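You operate a simulated robot arm through the tools that you are given. There is no shell and no other tool. Be economical: measure what you need, move in short steps, check, and stop when the job is done.

Carry out the task below with a simulated robot arm. There is one attempt and no reset: what you move stays moved.

Task
Take the clear cup from the side table and put it on the cream tray.

Only the result counts: the job must be done as asked and must still hold three seconds after the hand-in. Knocking over, shifting, dropping, spilling or breaking anything else fails it.

Robot
A 7-joint arm with a two-finger parallel gripper, fixed in place. Base frame: the origin is at the foot of the arm, x ahead of it, y to its left, z up; the work surface is at about z = 800. Units: mm, rad, N and s.
With the tool pointing down near the work surface it reaches from about 300 to 700 mm from the base axis. Its first joint turns from -1.152 to 1.152 rad. Payload 1.57 kg.
The TCP is the grasp point between the finger pads, 30 mm short of the fingertips. In the tool frame z runs along the fingers and y along their closing line. Largest opening 110 mm; finger width 24, thickness 12; the body of the gripper, 48 by 112 mm, starts 78 mm behind the TCP.
Orientation is that of the tool frame in the base frame, as a unit quaternion [x, y, z, w]. With the fingers straight down and closing along the base's y, the tool's x points along the base's -x, its y along +y and its z along -z.

Tools
- The arm moves only by the tool arm_command. Its argument "plan" is a list of rows, each an object of numbers (a shift or turn left out is 0, a gripper value left out holds the last): "dx", "dy", "dz": the shift along the base's x, y, z in m; "ax", "ay", "az": the turn, a rotation vector about the base's x, y, z in rad. In form: [{"dx": .., "dy": .., "dz": .., "ax": .., "ay": .., "az": ..}, ...]. A call has 1 to 10 rows; each row shifts and turns the commanded pose from where the row before left it. "fingers" is the closure in counts, from 0 (fully open) to 255 (shut), set as the call begins (left out, the last holds). Each row takes 0.2 s and may step no farther than 50 mm and 0.15 rad from the row before; otherwise, or with a gripper value out of range, the whole call is refused. A pose out of reach is approached as far as the arm can. The call stops where the force on the tool passes 40 N (or 10 N more than at its start, if that is more) or the arm is blocked; 0.2 s more then pass. Each finger travels about 108 mm/s and halts on what it meets, pressing with about 27 N; the grip force reading is that of the motor and also rises with nothing between the fingers. The clock runs only during rows and for 0.2 s after the last one: add rows that do not move to give the fingers time. The reply holds the time, the measured pose of the TCP, the force on the tool along the base axes, the opening and the grip force, in the units named above and with some noise, and new pictures: "views" is both (left out), scene, wrist or none.
- Cameras (640 x 400 px; columns grow to the right, rows downward): "scene" is fixed at [160.6, -389, 1404.4]; the picture's right is [0.82, -0.57, 0.00], its down [-0.33, -0.47, -0.82] and it looks along [0.47, 0.67, -0.58] (base axes); focal length 313 px, centre (320, 200). "wrist" rides on the gripper at [-36, 0, -80] in the tool frame; the picture's right is [0.00, -1.00, 0.00], its down [0.97, 0.00, -0.24] and it looks along [0.24, 0.00, 0.97] (tool axes); focal length 218 px, centre (320, 200). There is no depth. A picture from a camera that has moved, and an enlarged one, comes with that camera's place and axes in the base frame and with its lens.
- close_up(camera, box): a new picture of the part [left, top, right, bottom] of that camera's present view, enlarged. The clock stands still meanwhile.
- job_done(): hands the job in; it is judged then, once.

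Work in short steps. Places have to be worked out from the pictures, the camera data and where the tool is seen: move nearer, look again, correct. Check each grasp and each placing, and mend what went wrong. You have 90 turns and 170 pictures in all, those below and enlarged ones among them. Open the gripper and draw the arm clear of the work before you hand the job in, unless the task says otherwise; then end with one line.

The tools are called after "Request:" as a command line: name --argument value ..., lists and objects as JSON in quotes. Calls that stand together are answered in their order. arm_command: Moves the arm, as the interface text tells. Its arguments: {"type":"object","properties":{"plan":{"type":"array","items":{"type":"object","properties":{"dx":{"type":"number"},"dy":{"type":"number"},"dz":{"type":"number"},"ax":{"type":"number"},"ay":{"type":"number"},"az":{"type":"number"}}}},"fingers":{"type":"number"},"views":{"type":"string","enum":["both","scene","wrist","none"]}},"required":["plan"]} The other tools are called the same way: close_up (camera, box) takes an enlarged picture of a part of a camera's view; job_done () hands the job in.

At the start:

```text
time: 0.0
tool_pos: [456.4, -0.1, 1052.3]
tcp_rot: [0.0, 1.0, 0.0, 0.0]
contact_force: [-0.8, 0.3, 0.1]
width: 110.0
gripper_force: 0.1
```

scene: 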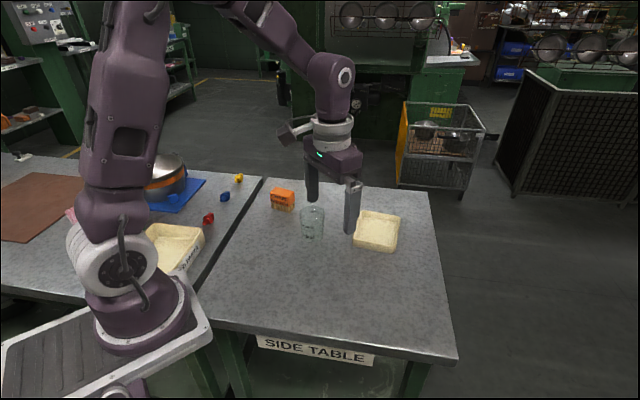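
wrist: 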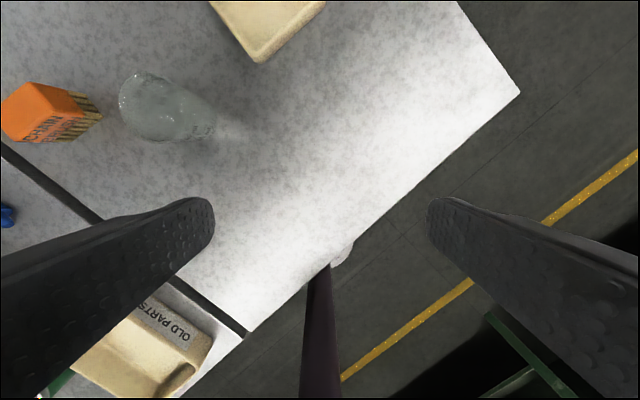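

I see a clear cup, an orange box, and two cream-ish trays, one of them labelled "OLD PARTS". I'll look closer before moving.

Request:
close_up --camera "scene" --box '[240, 160, 440, 285]'

Request:
close_up --camera "scene" --box '[100, 150, 300, 275]'

Request:
close_up --camera "wrist" --box '[0, 0, 360, 225]'

```text
3.20 times, centred on (340, 222) of scene
camera zoom: at [160.6, -389.0, 1404.4], right [0.82, -0.57, 0.0], down [-0.33, -0.47, -0.82], along [0.47, 0.67, -0.58], focal length 1001 px, centre (256, 128)
```

zoom: 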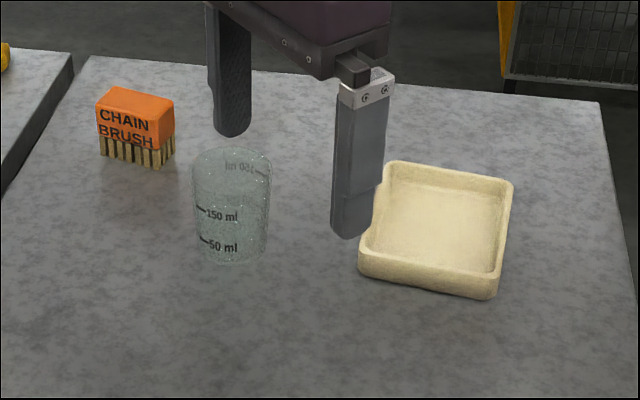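

```text
3.20 times, centred on (200, 212) of scene
camera zoom: at [160.6, -389.0, 1404.4], right [0.82, -0.57, 0.0], down [-0.33, -0.47, -0.82], along [0.47, 0.67, -0.58], focal length 1001 px, centre (704, 160)
```

zoom: 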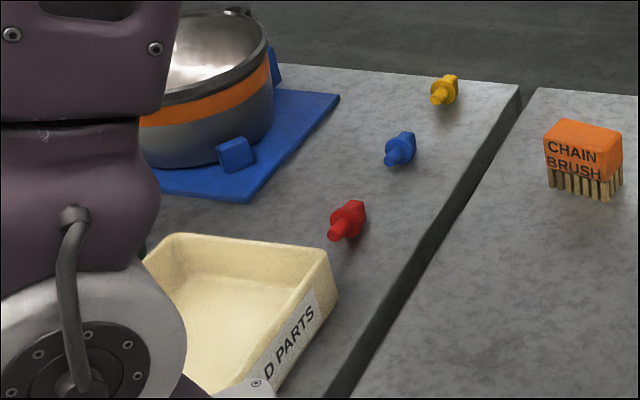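

```text
1.78 times, centred on (180, 112) of wrist
camera zoom: at [492.0, -0.4, 1132.5], right [0.0, -1.0, 0.0], down [-0.97, 0.0, 0.24], along [-0.24, 0.0, -0.97], focal length 388 px, centre (569, 356)
```

zoom: 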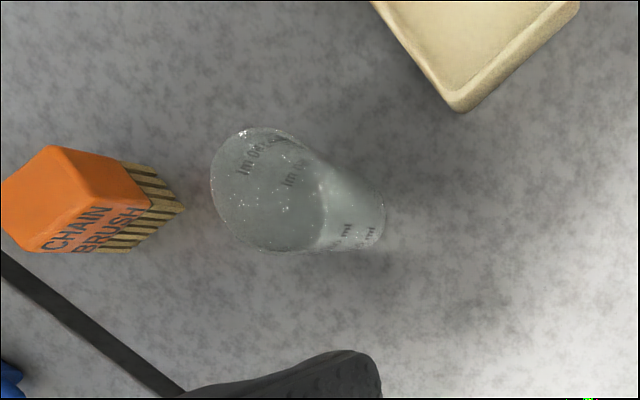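

Rays from both cameras put the cup at about (525, 178), 70 mm wide at the rim and 90 mm tall. The unlabelled cream tray is centred near (686, 77). I'll move above the cup first.

Request:
arm_command --plan '[{"dx": 0.0175, "dy": 0.0445}, {"dx": 0.0175, "dy": 0.0445}, {"dx": 0.0175, "dy": 0.0445}, {"dx": 0.0175, "dy": 0.0445}, {"dz": -0.04}, {"dz": -0.03}, {}]' --fingers 0

```text
time: 1.6
tool_pos: [526.4, 178.2, 982.4]
tcp_rot: [0.0, 1.0, 0.001, 0.0]
contact_force: [0.1, 0.9, 0.4]
width: 109.7
gripper_force: 0.1
camera wrist: at [561.9, 177.4, 1062.5], right [0.0, -1.0, 0.0], down [-0.97, 0.0, 0.24], along [-0.24, 0.0, -0.97], focal length 218 px, centre (320, 200)
```

scene: 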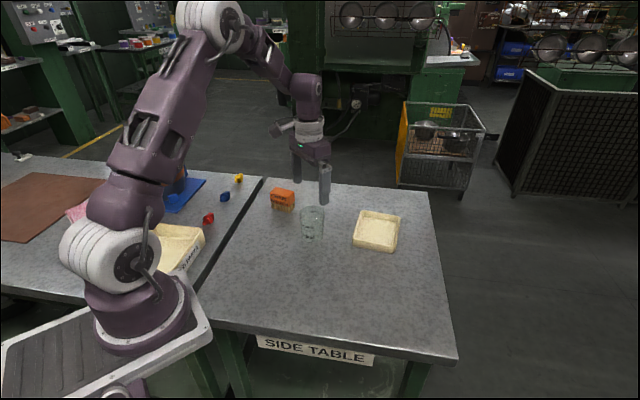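
wrist: 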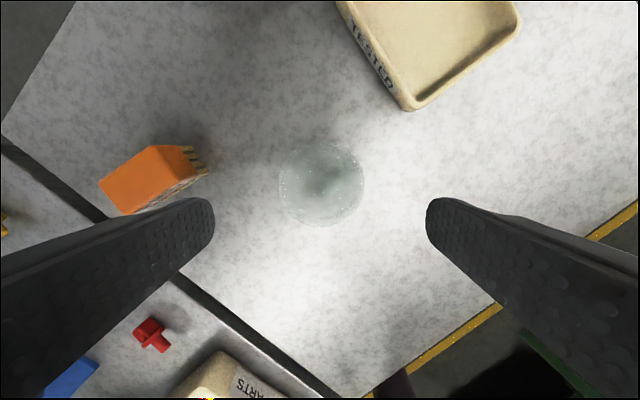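

The side-table tray carries a "TESTED" label. I'll compare the two trays' colours and check the cup's centring.

Request:
close_up --camera "scene" --box '[140, 180, 440, 290]'

Request:
close_up --camera "wrist" --box '[200, 100, 440, 250]'

Request:
close_up --camera "wrist" --box '[300, 0, 540, 150]'

Request:
close_up --camera "scene" --box '[0, 140, 220, 280]'

```text
2.13 times, centred on (290, 235) of scene
camera zoom: at [160.6, -389.0, 1404.4], right [0.82, -0.57, 0.0], down [-0.33, -0.47, -0.82], along [0.47, 0.67, -0.58], focal length 667 px, centre (384, 125)
```

zoom: 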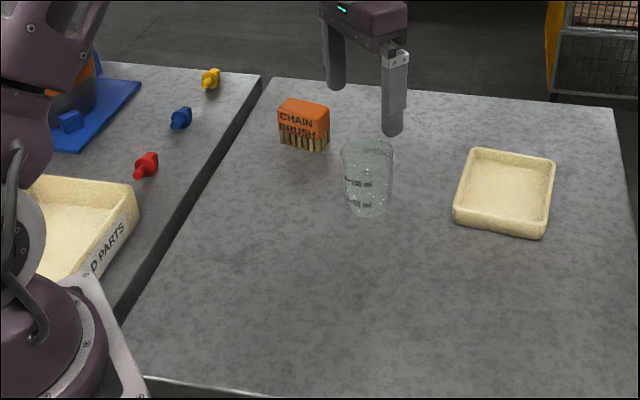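

```text
2.67 times, centred on (320, 175) of wrist
camera zoom: at [561.9, 177.4, 1062.5], right [0.0, -1.0, 0.0], down [-0.97, 0.0, 0.24], along [-0.24, 0.0, -0.97], focal length 582 px, centre (320, 267)
```

zoom: 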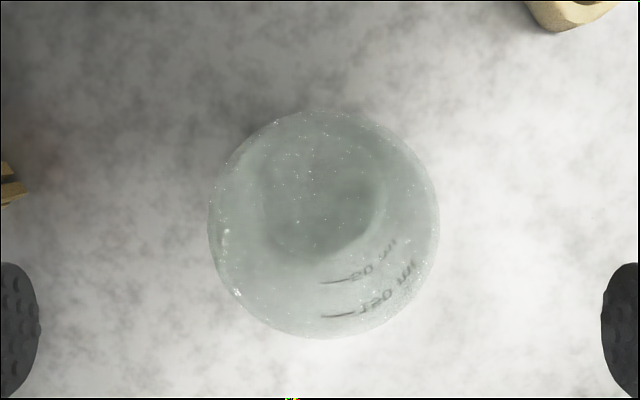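

```text
2.67 times, centred on (420, 75) of wrist
camera zoom: at [561.9, 177.4, 1062.5], right [0.0, -1.0, 0.0], down [-0.97, 0.0, 0.24], along [-0.24, 0.0, -0.97], focal length 582 px, centre (53, 533)
```

zoom: 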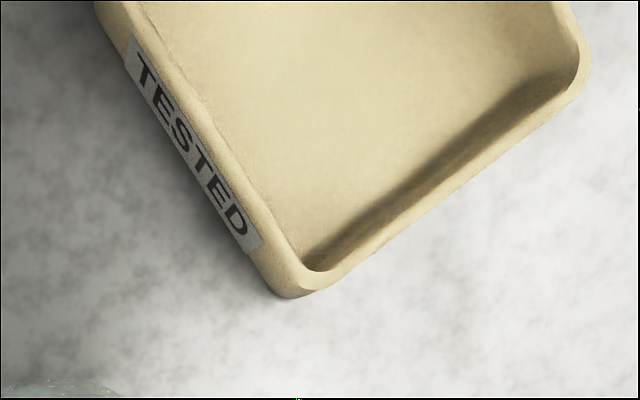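

```text
2.86 times, centred on (110, 210) of scene
camera zoom: at [160.6, -389.0, 1404.4], right [0.82, -0.57, 0.0], down [-0.33, -0.47, -0.82], along [0.47, 0.67, -0.58], focal length 894 px, centre (920, 171)
```

zoom: 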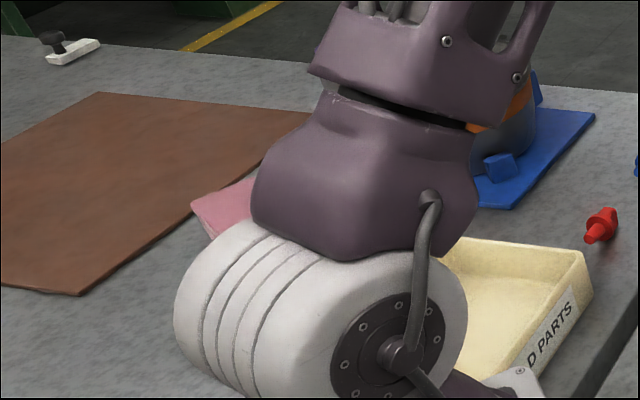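

There are two cream-coloured containers, so before choosing I'll take the wrist camera over the "OLD PARTS" one, staying high.

Request:
arm_command --plan '[{"dz": 0.05}, {"dz": 0.05}, {"dx": -0.04, "dy": 0.025}, {"dx": -0.04, "dy": 0.025}, {"dx": -0.04, "dy": 0.025}, {"dx": -0.04, "dy": 0.025}, {"dx": -0.03, "dy": 0.02}, {}]'

```text
time: 3.4
tool_pos: [336.0, 297.7, 1081.8]
tcp_rot: [0.0, 1.0, 0.0, 0.0]
contact_force: [-0.4, 0.1, -0.1]
width: 110.1
gripper_force: 0.1
camera wrist: at [371.1, 297.1, 1162.5], right [0.0, -1.0, 0.0], down [-0.97, 0.0, 0.24], along [-0.24, 0.0, -0.97], focal length 218 px, centre (320, 200)
```

scene: 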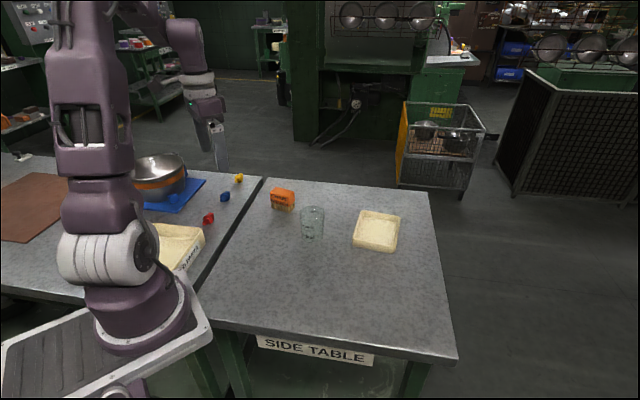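
wrist: 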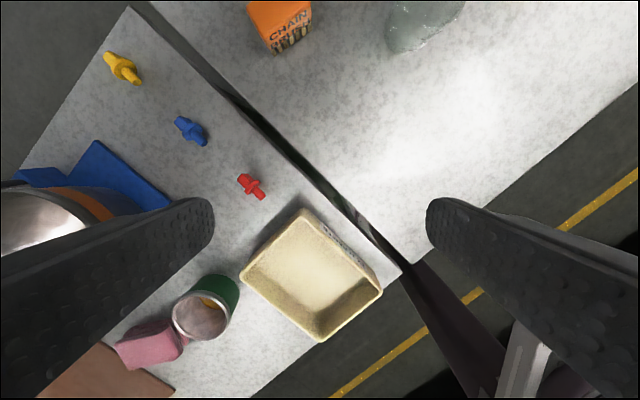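

The OLD PARTS container seems taller-walled. I'll check it closely.

Request:
close_up --camera "wrist" --box '[210, 190, 410, 350]'

Request:
close_up --camera "scene" --box '[130, 200, 230, 280]'

Request:
close_up --camera "scene" --box '[325, 190, 425, 270]'

```text
2.50 times, centred on (310, 270) of wrist
camera zoom: at [371.1, 297.1, 1162.5], right [0.0, -1.0, 0.0], down [-0.97, 0.0, 0.24], along [-0.24, 0.0, -0.97], focal length 546 px, centre (345, 25)
```

zoom: 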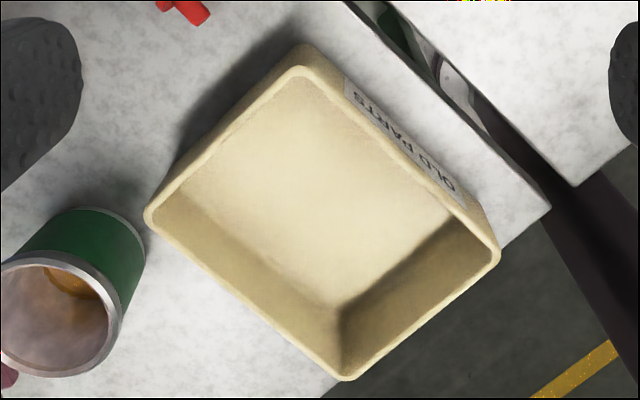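

```text
5.00 times, centred on (180, 240) of scene
camera zoom: at [160.6, -389.0, 1404.4], right [0.82, -0.57, 0.0], down [-0.33, -0.47, -0.82], along [0.47, 0.67, -0.58], focal length 1564 px, centre (1020, 0)
```

zoom: 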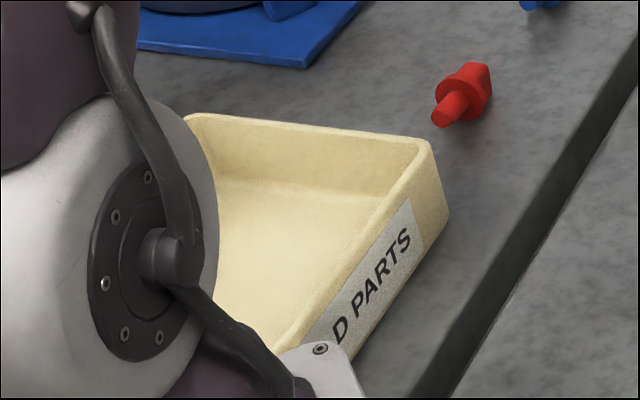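

```text
5.00 times, centred on (375, 230) of scene
camera zoom: at [160.6, -389.0, 1404.4], right [0.82, -0.57, 0.0], down [-0.33, -0.47, -0.82], along [0.47, 0.67, -0.58], focal length 1564 px, centre (45, 50)
```

zoom: 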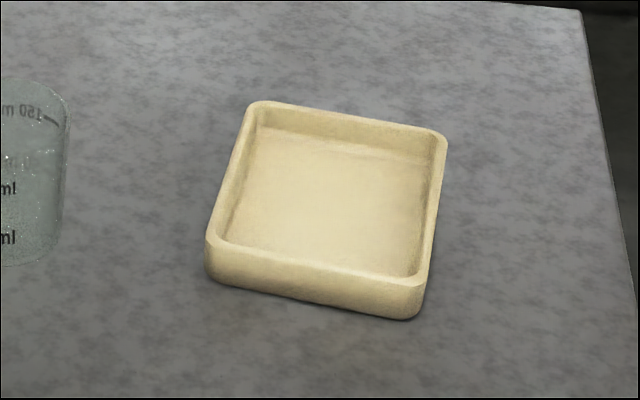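

OLD PARTS is a deep parts bin, while the TESTED one is a shallow tray, so that is the cream tray. I'll return over the cup, refined to (530, 177.5), and descend to z≈950.

Request:
arm_command --plan '[{"dx": 0.0387, "dy": -0.0241}, {"dx": 0.0387, "dy": -0.0241}, {"dx": 0.0387, "dy": -0.0241}, {"dx": 0.0387, "dy": -0.0241}, {"dx": 0.0388, "dy": -0.024}, {"dz": -0.045}, {"dz": -0.045}, {"dz": -0.04}, {}]'

```text
time: 5.4
tool_pos: [529.1, 177.3, 951.2]
tcp_rot: [-0.001, 1.0, 0.0, 0.0]
contact_force: [0.3, 0.4, -0.3]
width: 110.1
gripper_force: 0.1
camera wrist: at [564.9, 177.2, 1032.1], right [0.0, -1.0, 0.0], down [-0.97, 0.0, 0.24], along [-0.24, 0.0, -0.97], focal length 218 px, centre (320, 200)
```

scene: 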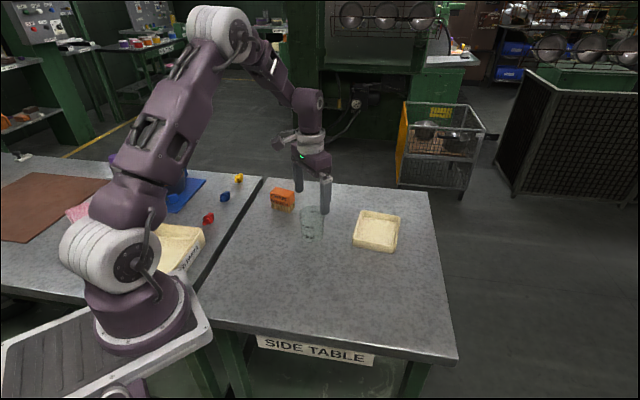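
wrist: 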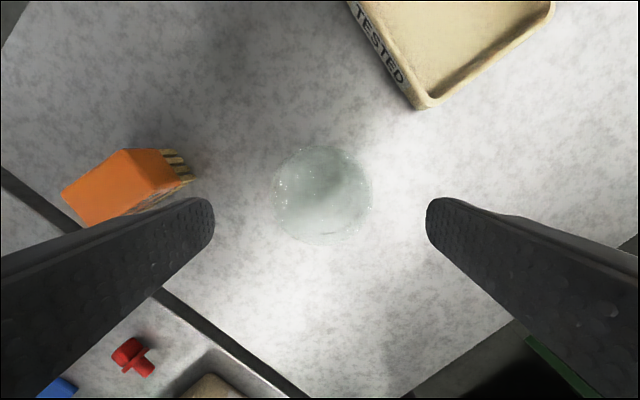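

Centred on the cup with clear space for both fingers. Descending to z≈861.

Request:
arm_command --plan '[{"dz": -0.03}, {"dz": -0.03}, {"dz": -0.03}, {}]'

```text
time: 6.4
tool_pos: [529.9, 177.7, 862.7]
tcp_rot: [0.0, 1.0, 0.0, 0.0]
contact_force: [-1.2, -0.3, -0.2]
width: 110.1
gripper_force: 0.0
camera wrist: at [566.0, 177.1, 942.3], right [0.0, -1.0, 0.0], down [-0.97, 0.0, 0.24], along [-0.24, 0.0, -0.97], focal length 218 px, centre (320, 200)
```

scene: 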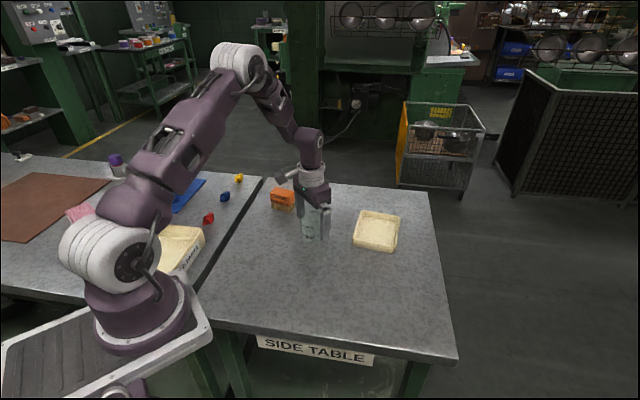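
wrist: 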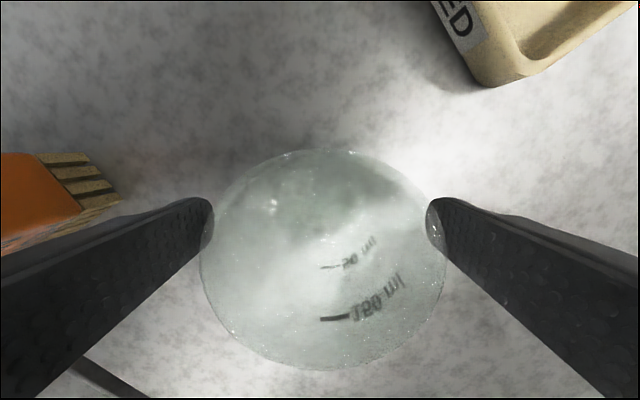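

The rim reads at x≈534, so I'll nudge +4 mm in x and then close.

Request:
arm_command --plan '[{"dx": 0.004, "dy": -0.001}, {}]' --views "none"

Request:
arm_command --plan '[{}, {}, {}, {}]' --fingers 255

```text
time: 7.0
tool_pos: [535.4, 176.7, 861.4]
tcp_rot: [-0.001, 1.0, 0.0, 0.0]
contact_force: [0.5, -0.2, 0.6]
width: 109.9
gripper_force: 0.2
```

```text
time: 8.0
tool_pos: [534.8, 176.9, 862.0]
tcp_rot: [0.0, 1.0, 0.001, 0.0]
contact_force: [0.3, 0.6, 1.0]
width: 70.4
gripper_force: 27.2
camera wrist: at [570.0, 176.0, 942.8], right [0.0, -1.0, 0.0], down [-0.97, 0.0, 0.24], along [-0.24, 0.0, -0.97], focal length 218 px, centre (320, 200)
```

scene: 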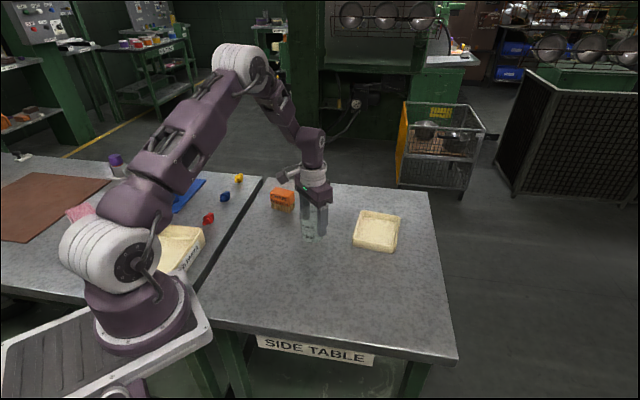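
wrist: 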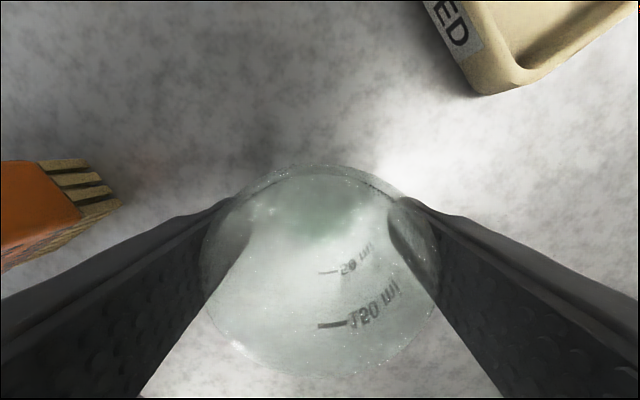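

Gripped at 70 mm with 27 N. Lifting 90 mm gently and checking.

Request:
arm_command --plan '[{"dz": 0.01}, {"dz": 0.02}, {"dz": 0.03}, {"dz": 0.03}, {}]'

```text
time: 9.2
tool_pos: [534.4, 176.8, 952.1]
tcp_rot: [-0.001, 1.0, 0.0, -0.001]
contact_force: [-0.3, -0.9, -0.6]
width: 70.4
gripper_force: 26.5
camera wrist: at [569.7, 176.7, 1032.2], right [0.0, -1.0, 0.0], down [-0.97, 0.0, 0.24], along [-0.24, 0.0, -0.97], focal length 218 px, centre (320, 200)
```

scene: 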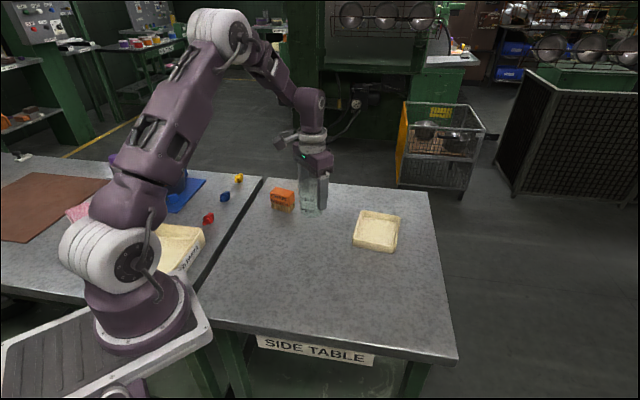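
wrist: 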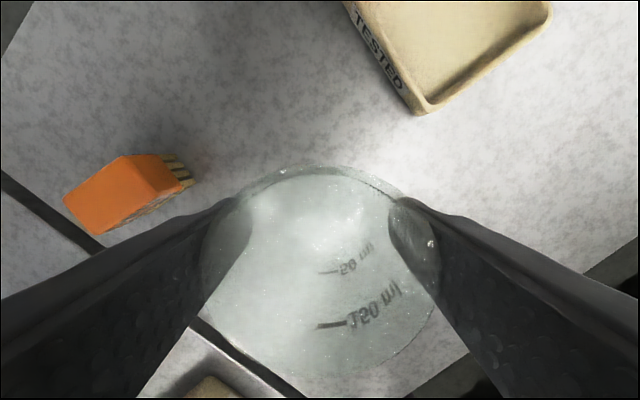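

The cup is held firmly and moved with the hand. Carrying it slowly over the tray toward (680, 78).

Request:
arm_command --plan '[{"dx": 0.01, "dy": -0.007}, {"dx": 0.025, "dy": -0.017}, {"dx": 0.03, "dy": -0.02}, {"dx": 0.03, "dy": -0.02}, {"dx": 0.03, "dy": -0.02}, {"dx": 0.015, "dy": -0.01}, {"dx": 0.006, "dy": -0.005}, {}]'

```text
time: 11.0
tool_pos: [680.4, 77.3, 951.1]
tcp_rot: [0.001, 1.0, 0.0, 0.0]
contact_force: [0.9, 0.1, -0.4]
width: 70.4
gripper_force: 27.4
camera wrist: at [715.5, 76.6, 1031.8], right [0.0, -1.0, 0.0], down [-0.97, 0.0, 0.24], along [-0.24, 0.0, -0.97], focal length 218 px, centre (320, 200)
```

scene: 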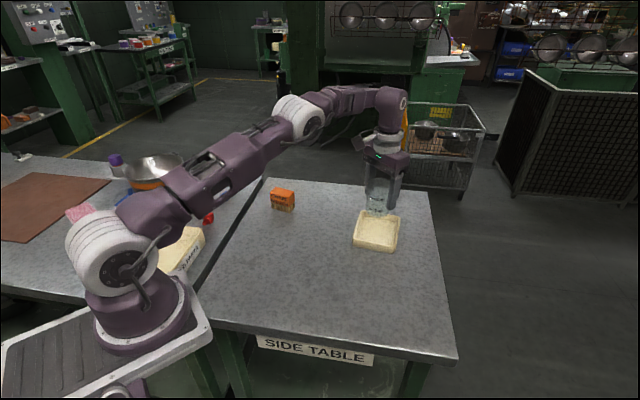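
wrist: 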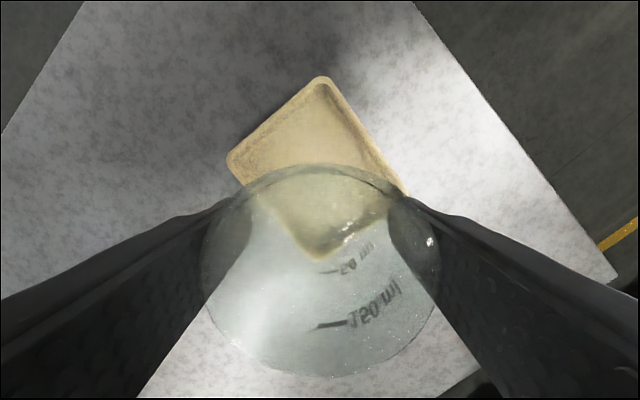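

The tray corners recompute to a centre near (687, 77), matching. Adding 4 mm in x and descending to z≈885.

Request:
arm_command --plan '[{"dx": 0.004, "dz": -0.01}, {"dz": -0.02}, {"dz": -0.02}, {"dz": -0.015}, {}]'

Request:
close_up --camera "scene" --box '[325, 175, 425, 265]'

```text
time: 12.2
tool_pos: [684.0, 78.4, 886.5]
tcp_rot: [0.0, 1.0, 0.0, 0.0]
contact_force: [0.6, -0.3, -0.1]
width: 70.2
gripper_force: 27.4
camera wrist: at [719.6, 77.7, 967.0], right [0.0, -1.0, 0.0], down [-0.97, 0.0, 0.24], along [-0.24, 0.0, -0.97], focal length 218 px, centre (320, 200)
```

scene: 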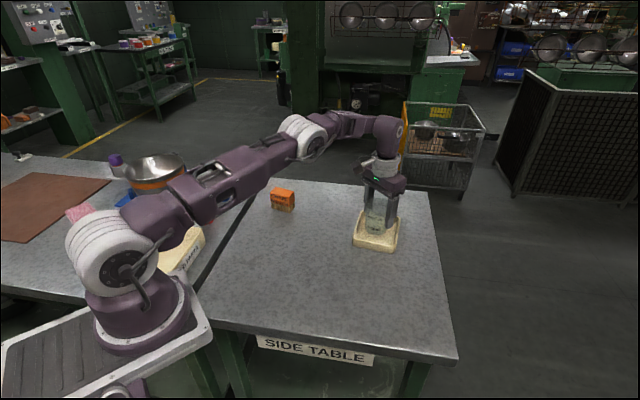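
wrist: 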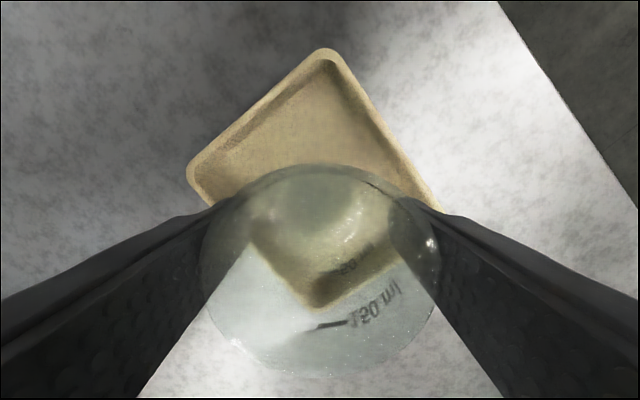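

```text
4.44 times, centred on (375, 220) of scene
camera zoom: at [160.6, -389.0, 1404.4], right [0.82, -0.57, 0.0], down [-0.33, -0.47, -0.82], along [0.47, 0.67, -0.58], focal length 1390 px, centre (76, 111)
```

zoom: 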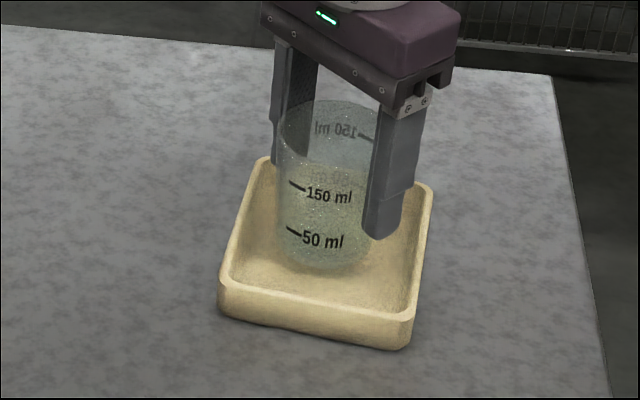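

The cup sits over the tray's interior. Lowering in small steps to find the floor.

Request:
arm_command --plan '[{"dz": -0.005}, {"dz": -0.004}, {"dz": -0.003}, {}]' --views "none"

Request:
arm_command --plan '[{"dz": -0.002}, {}]' --views "none"

Request:
arm_command --plan '[{"dz": -0.002}, {}]' --views "none"

```text
time: 13.2
tool_pos: [684.3, 79.6, 873.1]
tcp_rot: [-0.001, 1.0, 0.0, 0.0]
contact_force: [0.6, 0.8, -0.2]
width: 70.3
gripper_force: 27.0
```

```text
time: 13.8
tool_pos: [684.1, 78.1, 871.8]
tcp_rot: [-0.001, 1.0, 0.0, 0.0]
contact_force: [0.7, -0.5, -0.3]
width: 70.4
gripper_force: 27.2
```

```text
time: 14.4
tool_pos: [684.4, 78.5, 870.7]
tcp_rot: [-0.001, 1.0, 0.0, 0.0]
contact_force: [-0.8, -1.4, -0.9]
width: 70.5
gripper_force: 27.3
```

No contact yet at 870.7; continuing in 1 mm steps.

Request:
arm_command --plan '[{"dz": -0.0015}, {}]' --views "none"

Request:
arm_command --plan '[{"dz": -0.001}, {}]'

Request:
close_up --camera "scene" --box '[325, 175, 425, 265]'

```text
time: 15.0
tool_pos: [684.4, 77.7, 869.3]
tcp_rot: [-0.001, 1.0, 0.0, 0.0]
contact_force: [-3.2, 0.1, 13.4]
width: 70.2
gripper_force: 27.5
```

```text
time: 15.6
tool_pos: [683.9, 78.7, 869.5]
tcp_rot: [0.0, 1.0, 0.0, 0.002]
contact_force: [0.6, 1.6, 21.1]
width: 70.3
gripper_force: 27.2
camera wrist: at [719.9, 77.5, 949.8], right [0.0, -1.0, 0.0], down [-0.97, 0.0, 0.24], along [-0.24, 0.0, -0.97], focal length 218 px, centre (320, 200)
```

scene: 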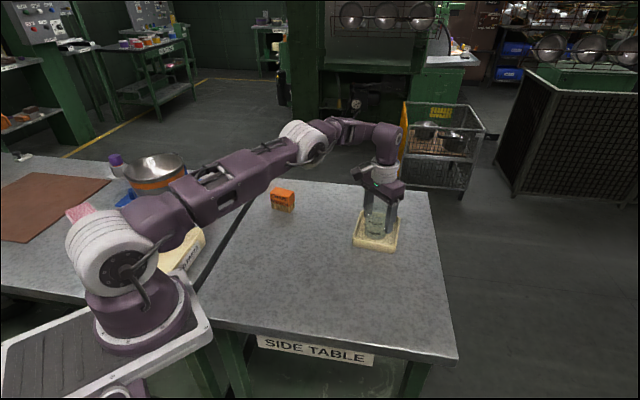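
wrist: 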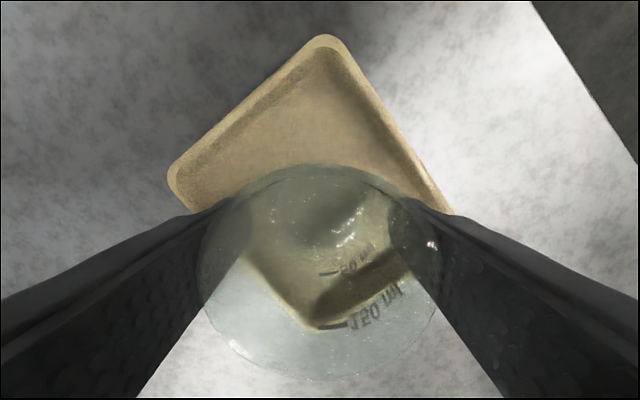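

```text
4.44 times, centred on (375, 220) of scene
camera zoom: at [160.1, -389.0, 1404.4], right [0.82, -0.57, 0.0], down [-0.33, -0.47, -0.82], along [0.47, 0.67, -0.58], focal length 1390 px, centre (76, 111)
```

zoom: 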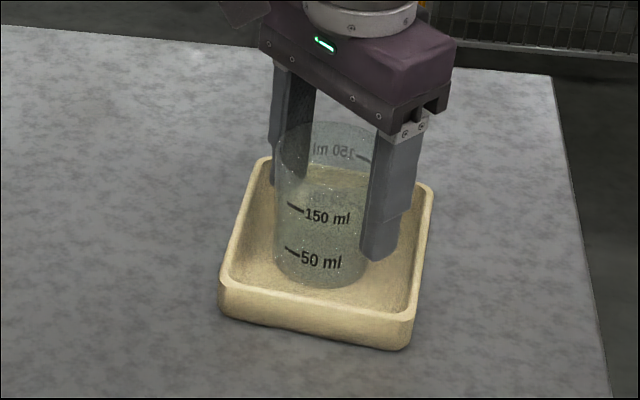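

The cup is standing on the tray floor (21 N). I'll ease the load by 1.5 mm and then open the fingers.

Request:
arm_command --plan '[{"dz": 0.0015}, {}]' --views "none"

Request:
arm_command --plan '[{}, {}, {}]' --fingers 0

```text
time: 16.2
tool_pos: [684.6, 78.3, 869.4]
tcp_rot: [0.0, 1.0, 0.001, 0.0]
contact_force: [3.6, 1.5, 8.0]
width: 70.5
gripper_force: 27.4
```

```text
time: 17.0
tool_pos: [682.9, 78.5, 869.0]
tcp_rot: [0.0, 1.0, -0.001, 0.0]
contact_force: [-0.1, -0.7, -0.7]
width: 109.9
gripper_force: 0.1
camera wrist: at [719.5, 77.3, 949.9], right [0.0, -1.0, 0.0], down [-0.97, 0.0, 0.24], along [-0.24, 0.0, -0.97], focal length 218 px, centre (320, 200)
```

scene: 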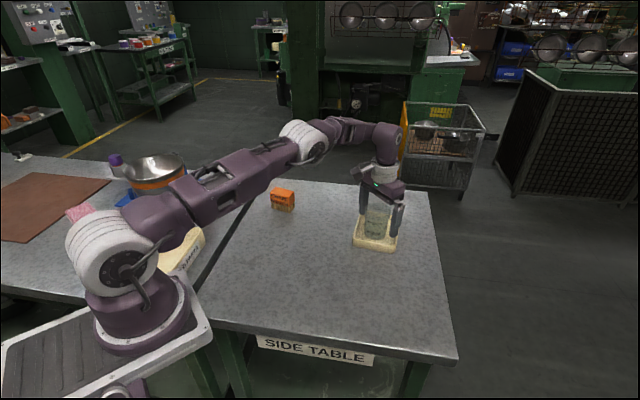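
wrist: 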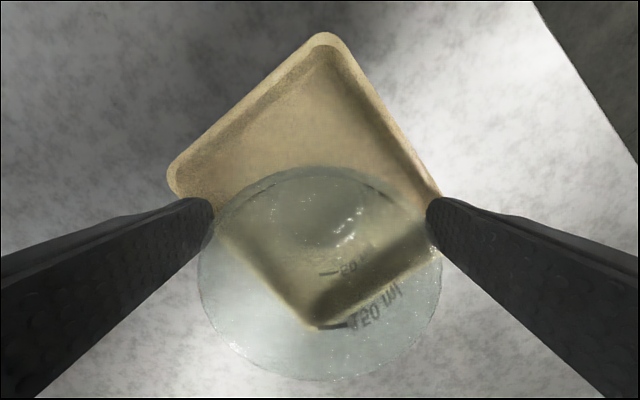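

Released cleanly. Withdrawing straight up, then back.

Request:
arm_command --plan '[{"dz": 0.02}, {"dz": 0.04}, {"dz": 0.045}, {"dz": 0.045}, {"dx": -0.04}, {"dx": -0.045}, {"dx": -0.045}, {"dx": -0.04}, {}]'

Request:
close_up --camera "scene" --box '[325, 175, 425, 265]'

```text
time: 19.0
tool_pos: [507.3, 76.0, 1017.8]
tcp_rot: [0.001, 1.0, 0.001, 0.0]
contact_force: [-0.2, -0.4, -0.7]
width: 109.9
gripper_force: 0.0
out of reach, approached as far as the arm can: row 4
camera wrist: at [543.1, 75.4, 1099.8], right [0.0, -1.0, 0.0], down [-0.97, 0.0, 0.24], along [-0.24, 0.0, -0.97], focal length 218 px, centre (320, 200)
```

scene: 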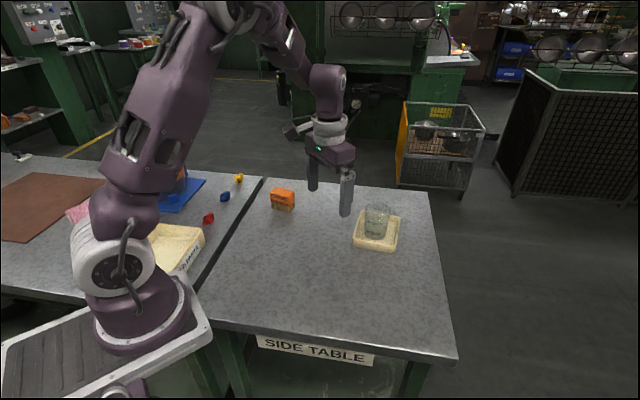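
wrist: 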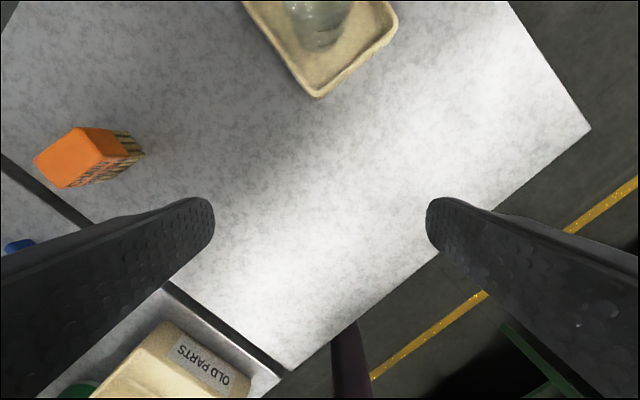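

```text
4.44 times, centred on (375, 220) of scene
camera zoom: at [160.6, -389.0, 1404.4], right [0.82, -0.57, 0.0], down [-0.33, -0.47, -0.82], along [0.47, 0.67, -0.58], focal length 1390 px, centre (76, 111)
```

zoom: 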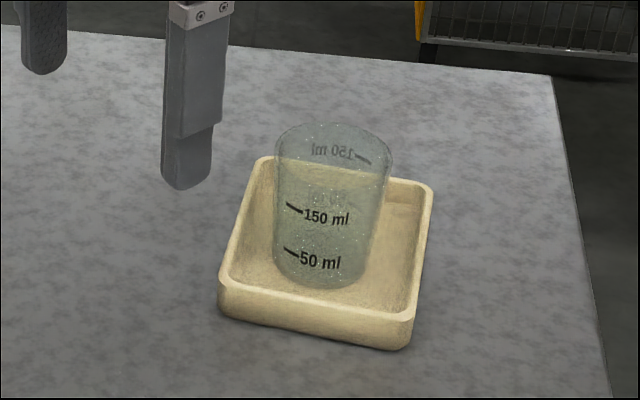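

The cup stands upright inside the tray, nothing else has moved, and the arm is clear, so I'm handing in.

Request:
job_done

```text
The job is handed in.
```

The clear cup is standing upright on the shallow cream tray labelled "TESTED", which I chose over the deeper cream "OLD PARTS" bin; nothing else was moved, and the arm is clear with the gripper open.
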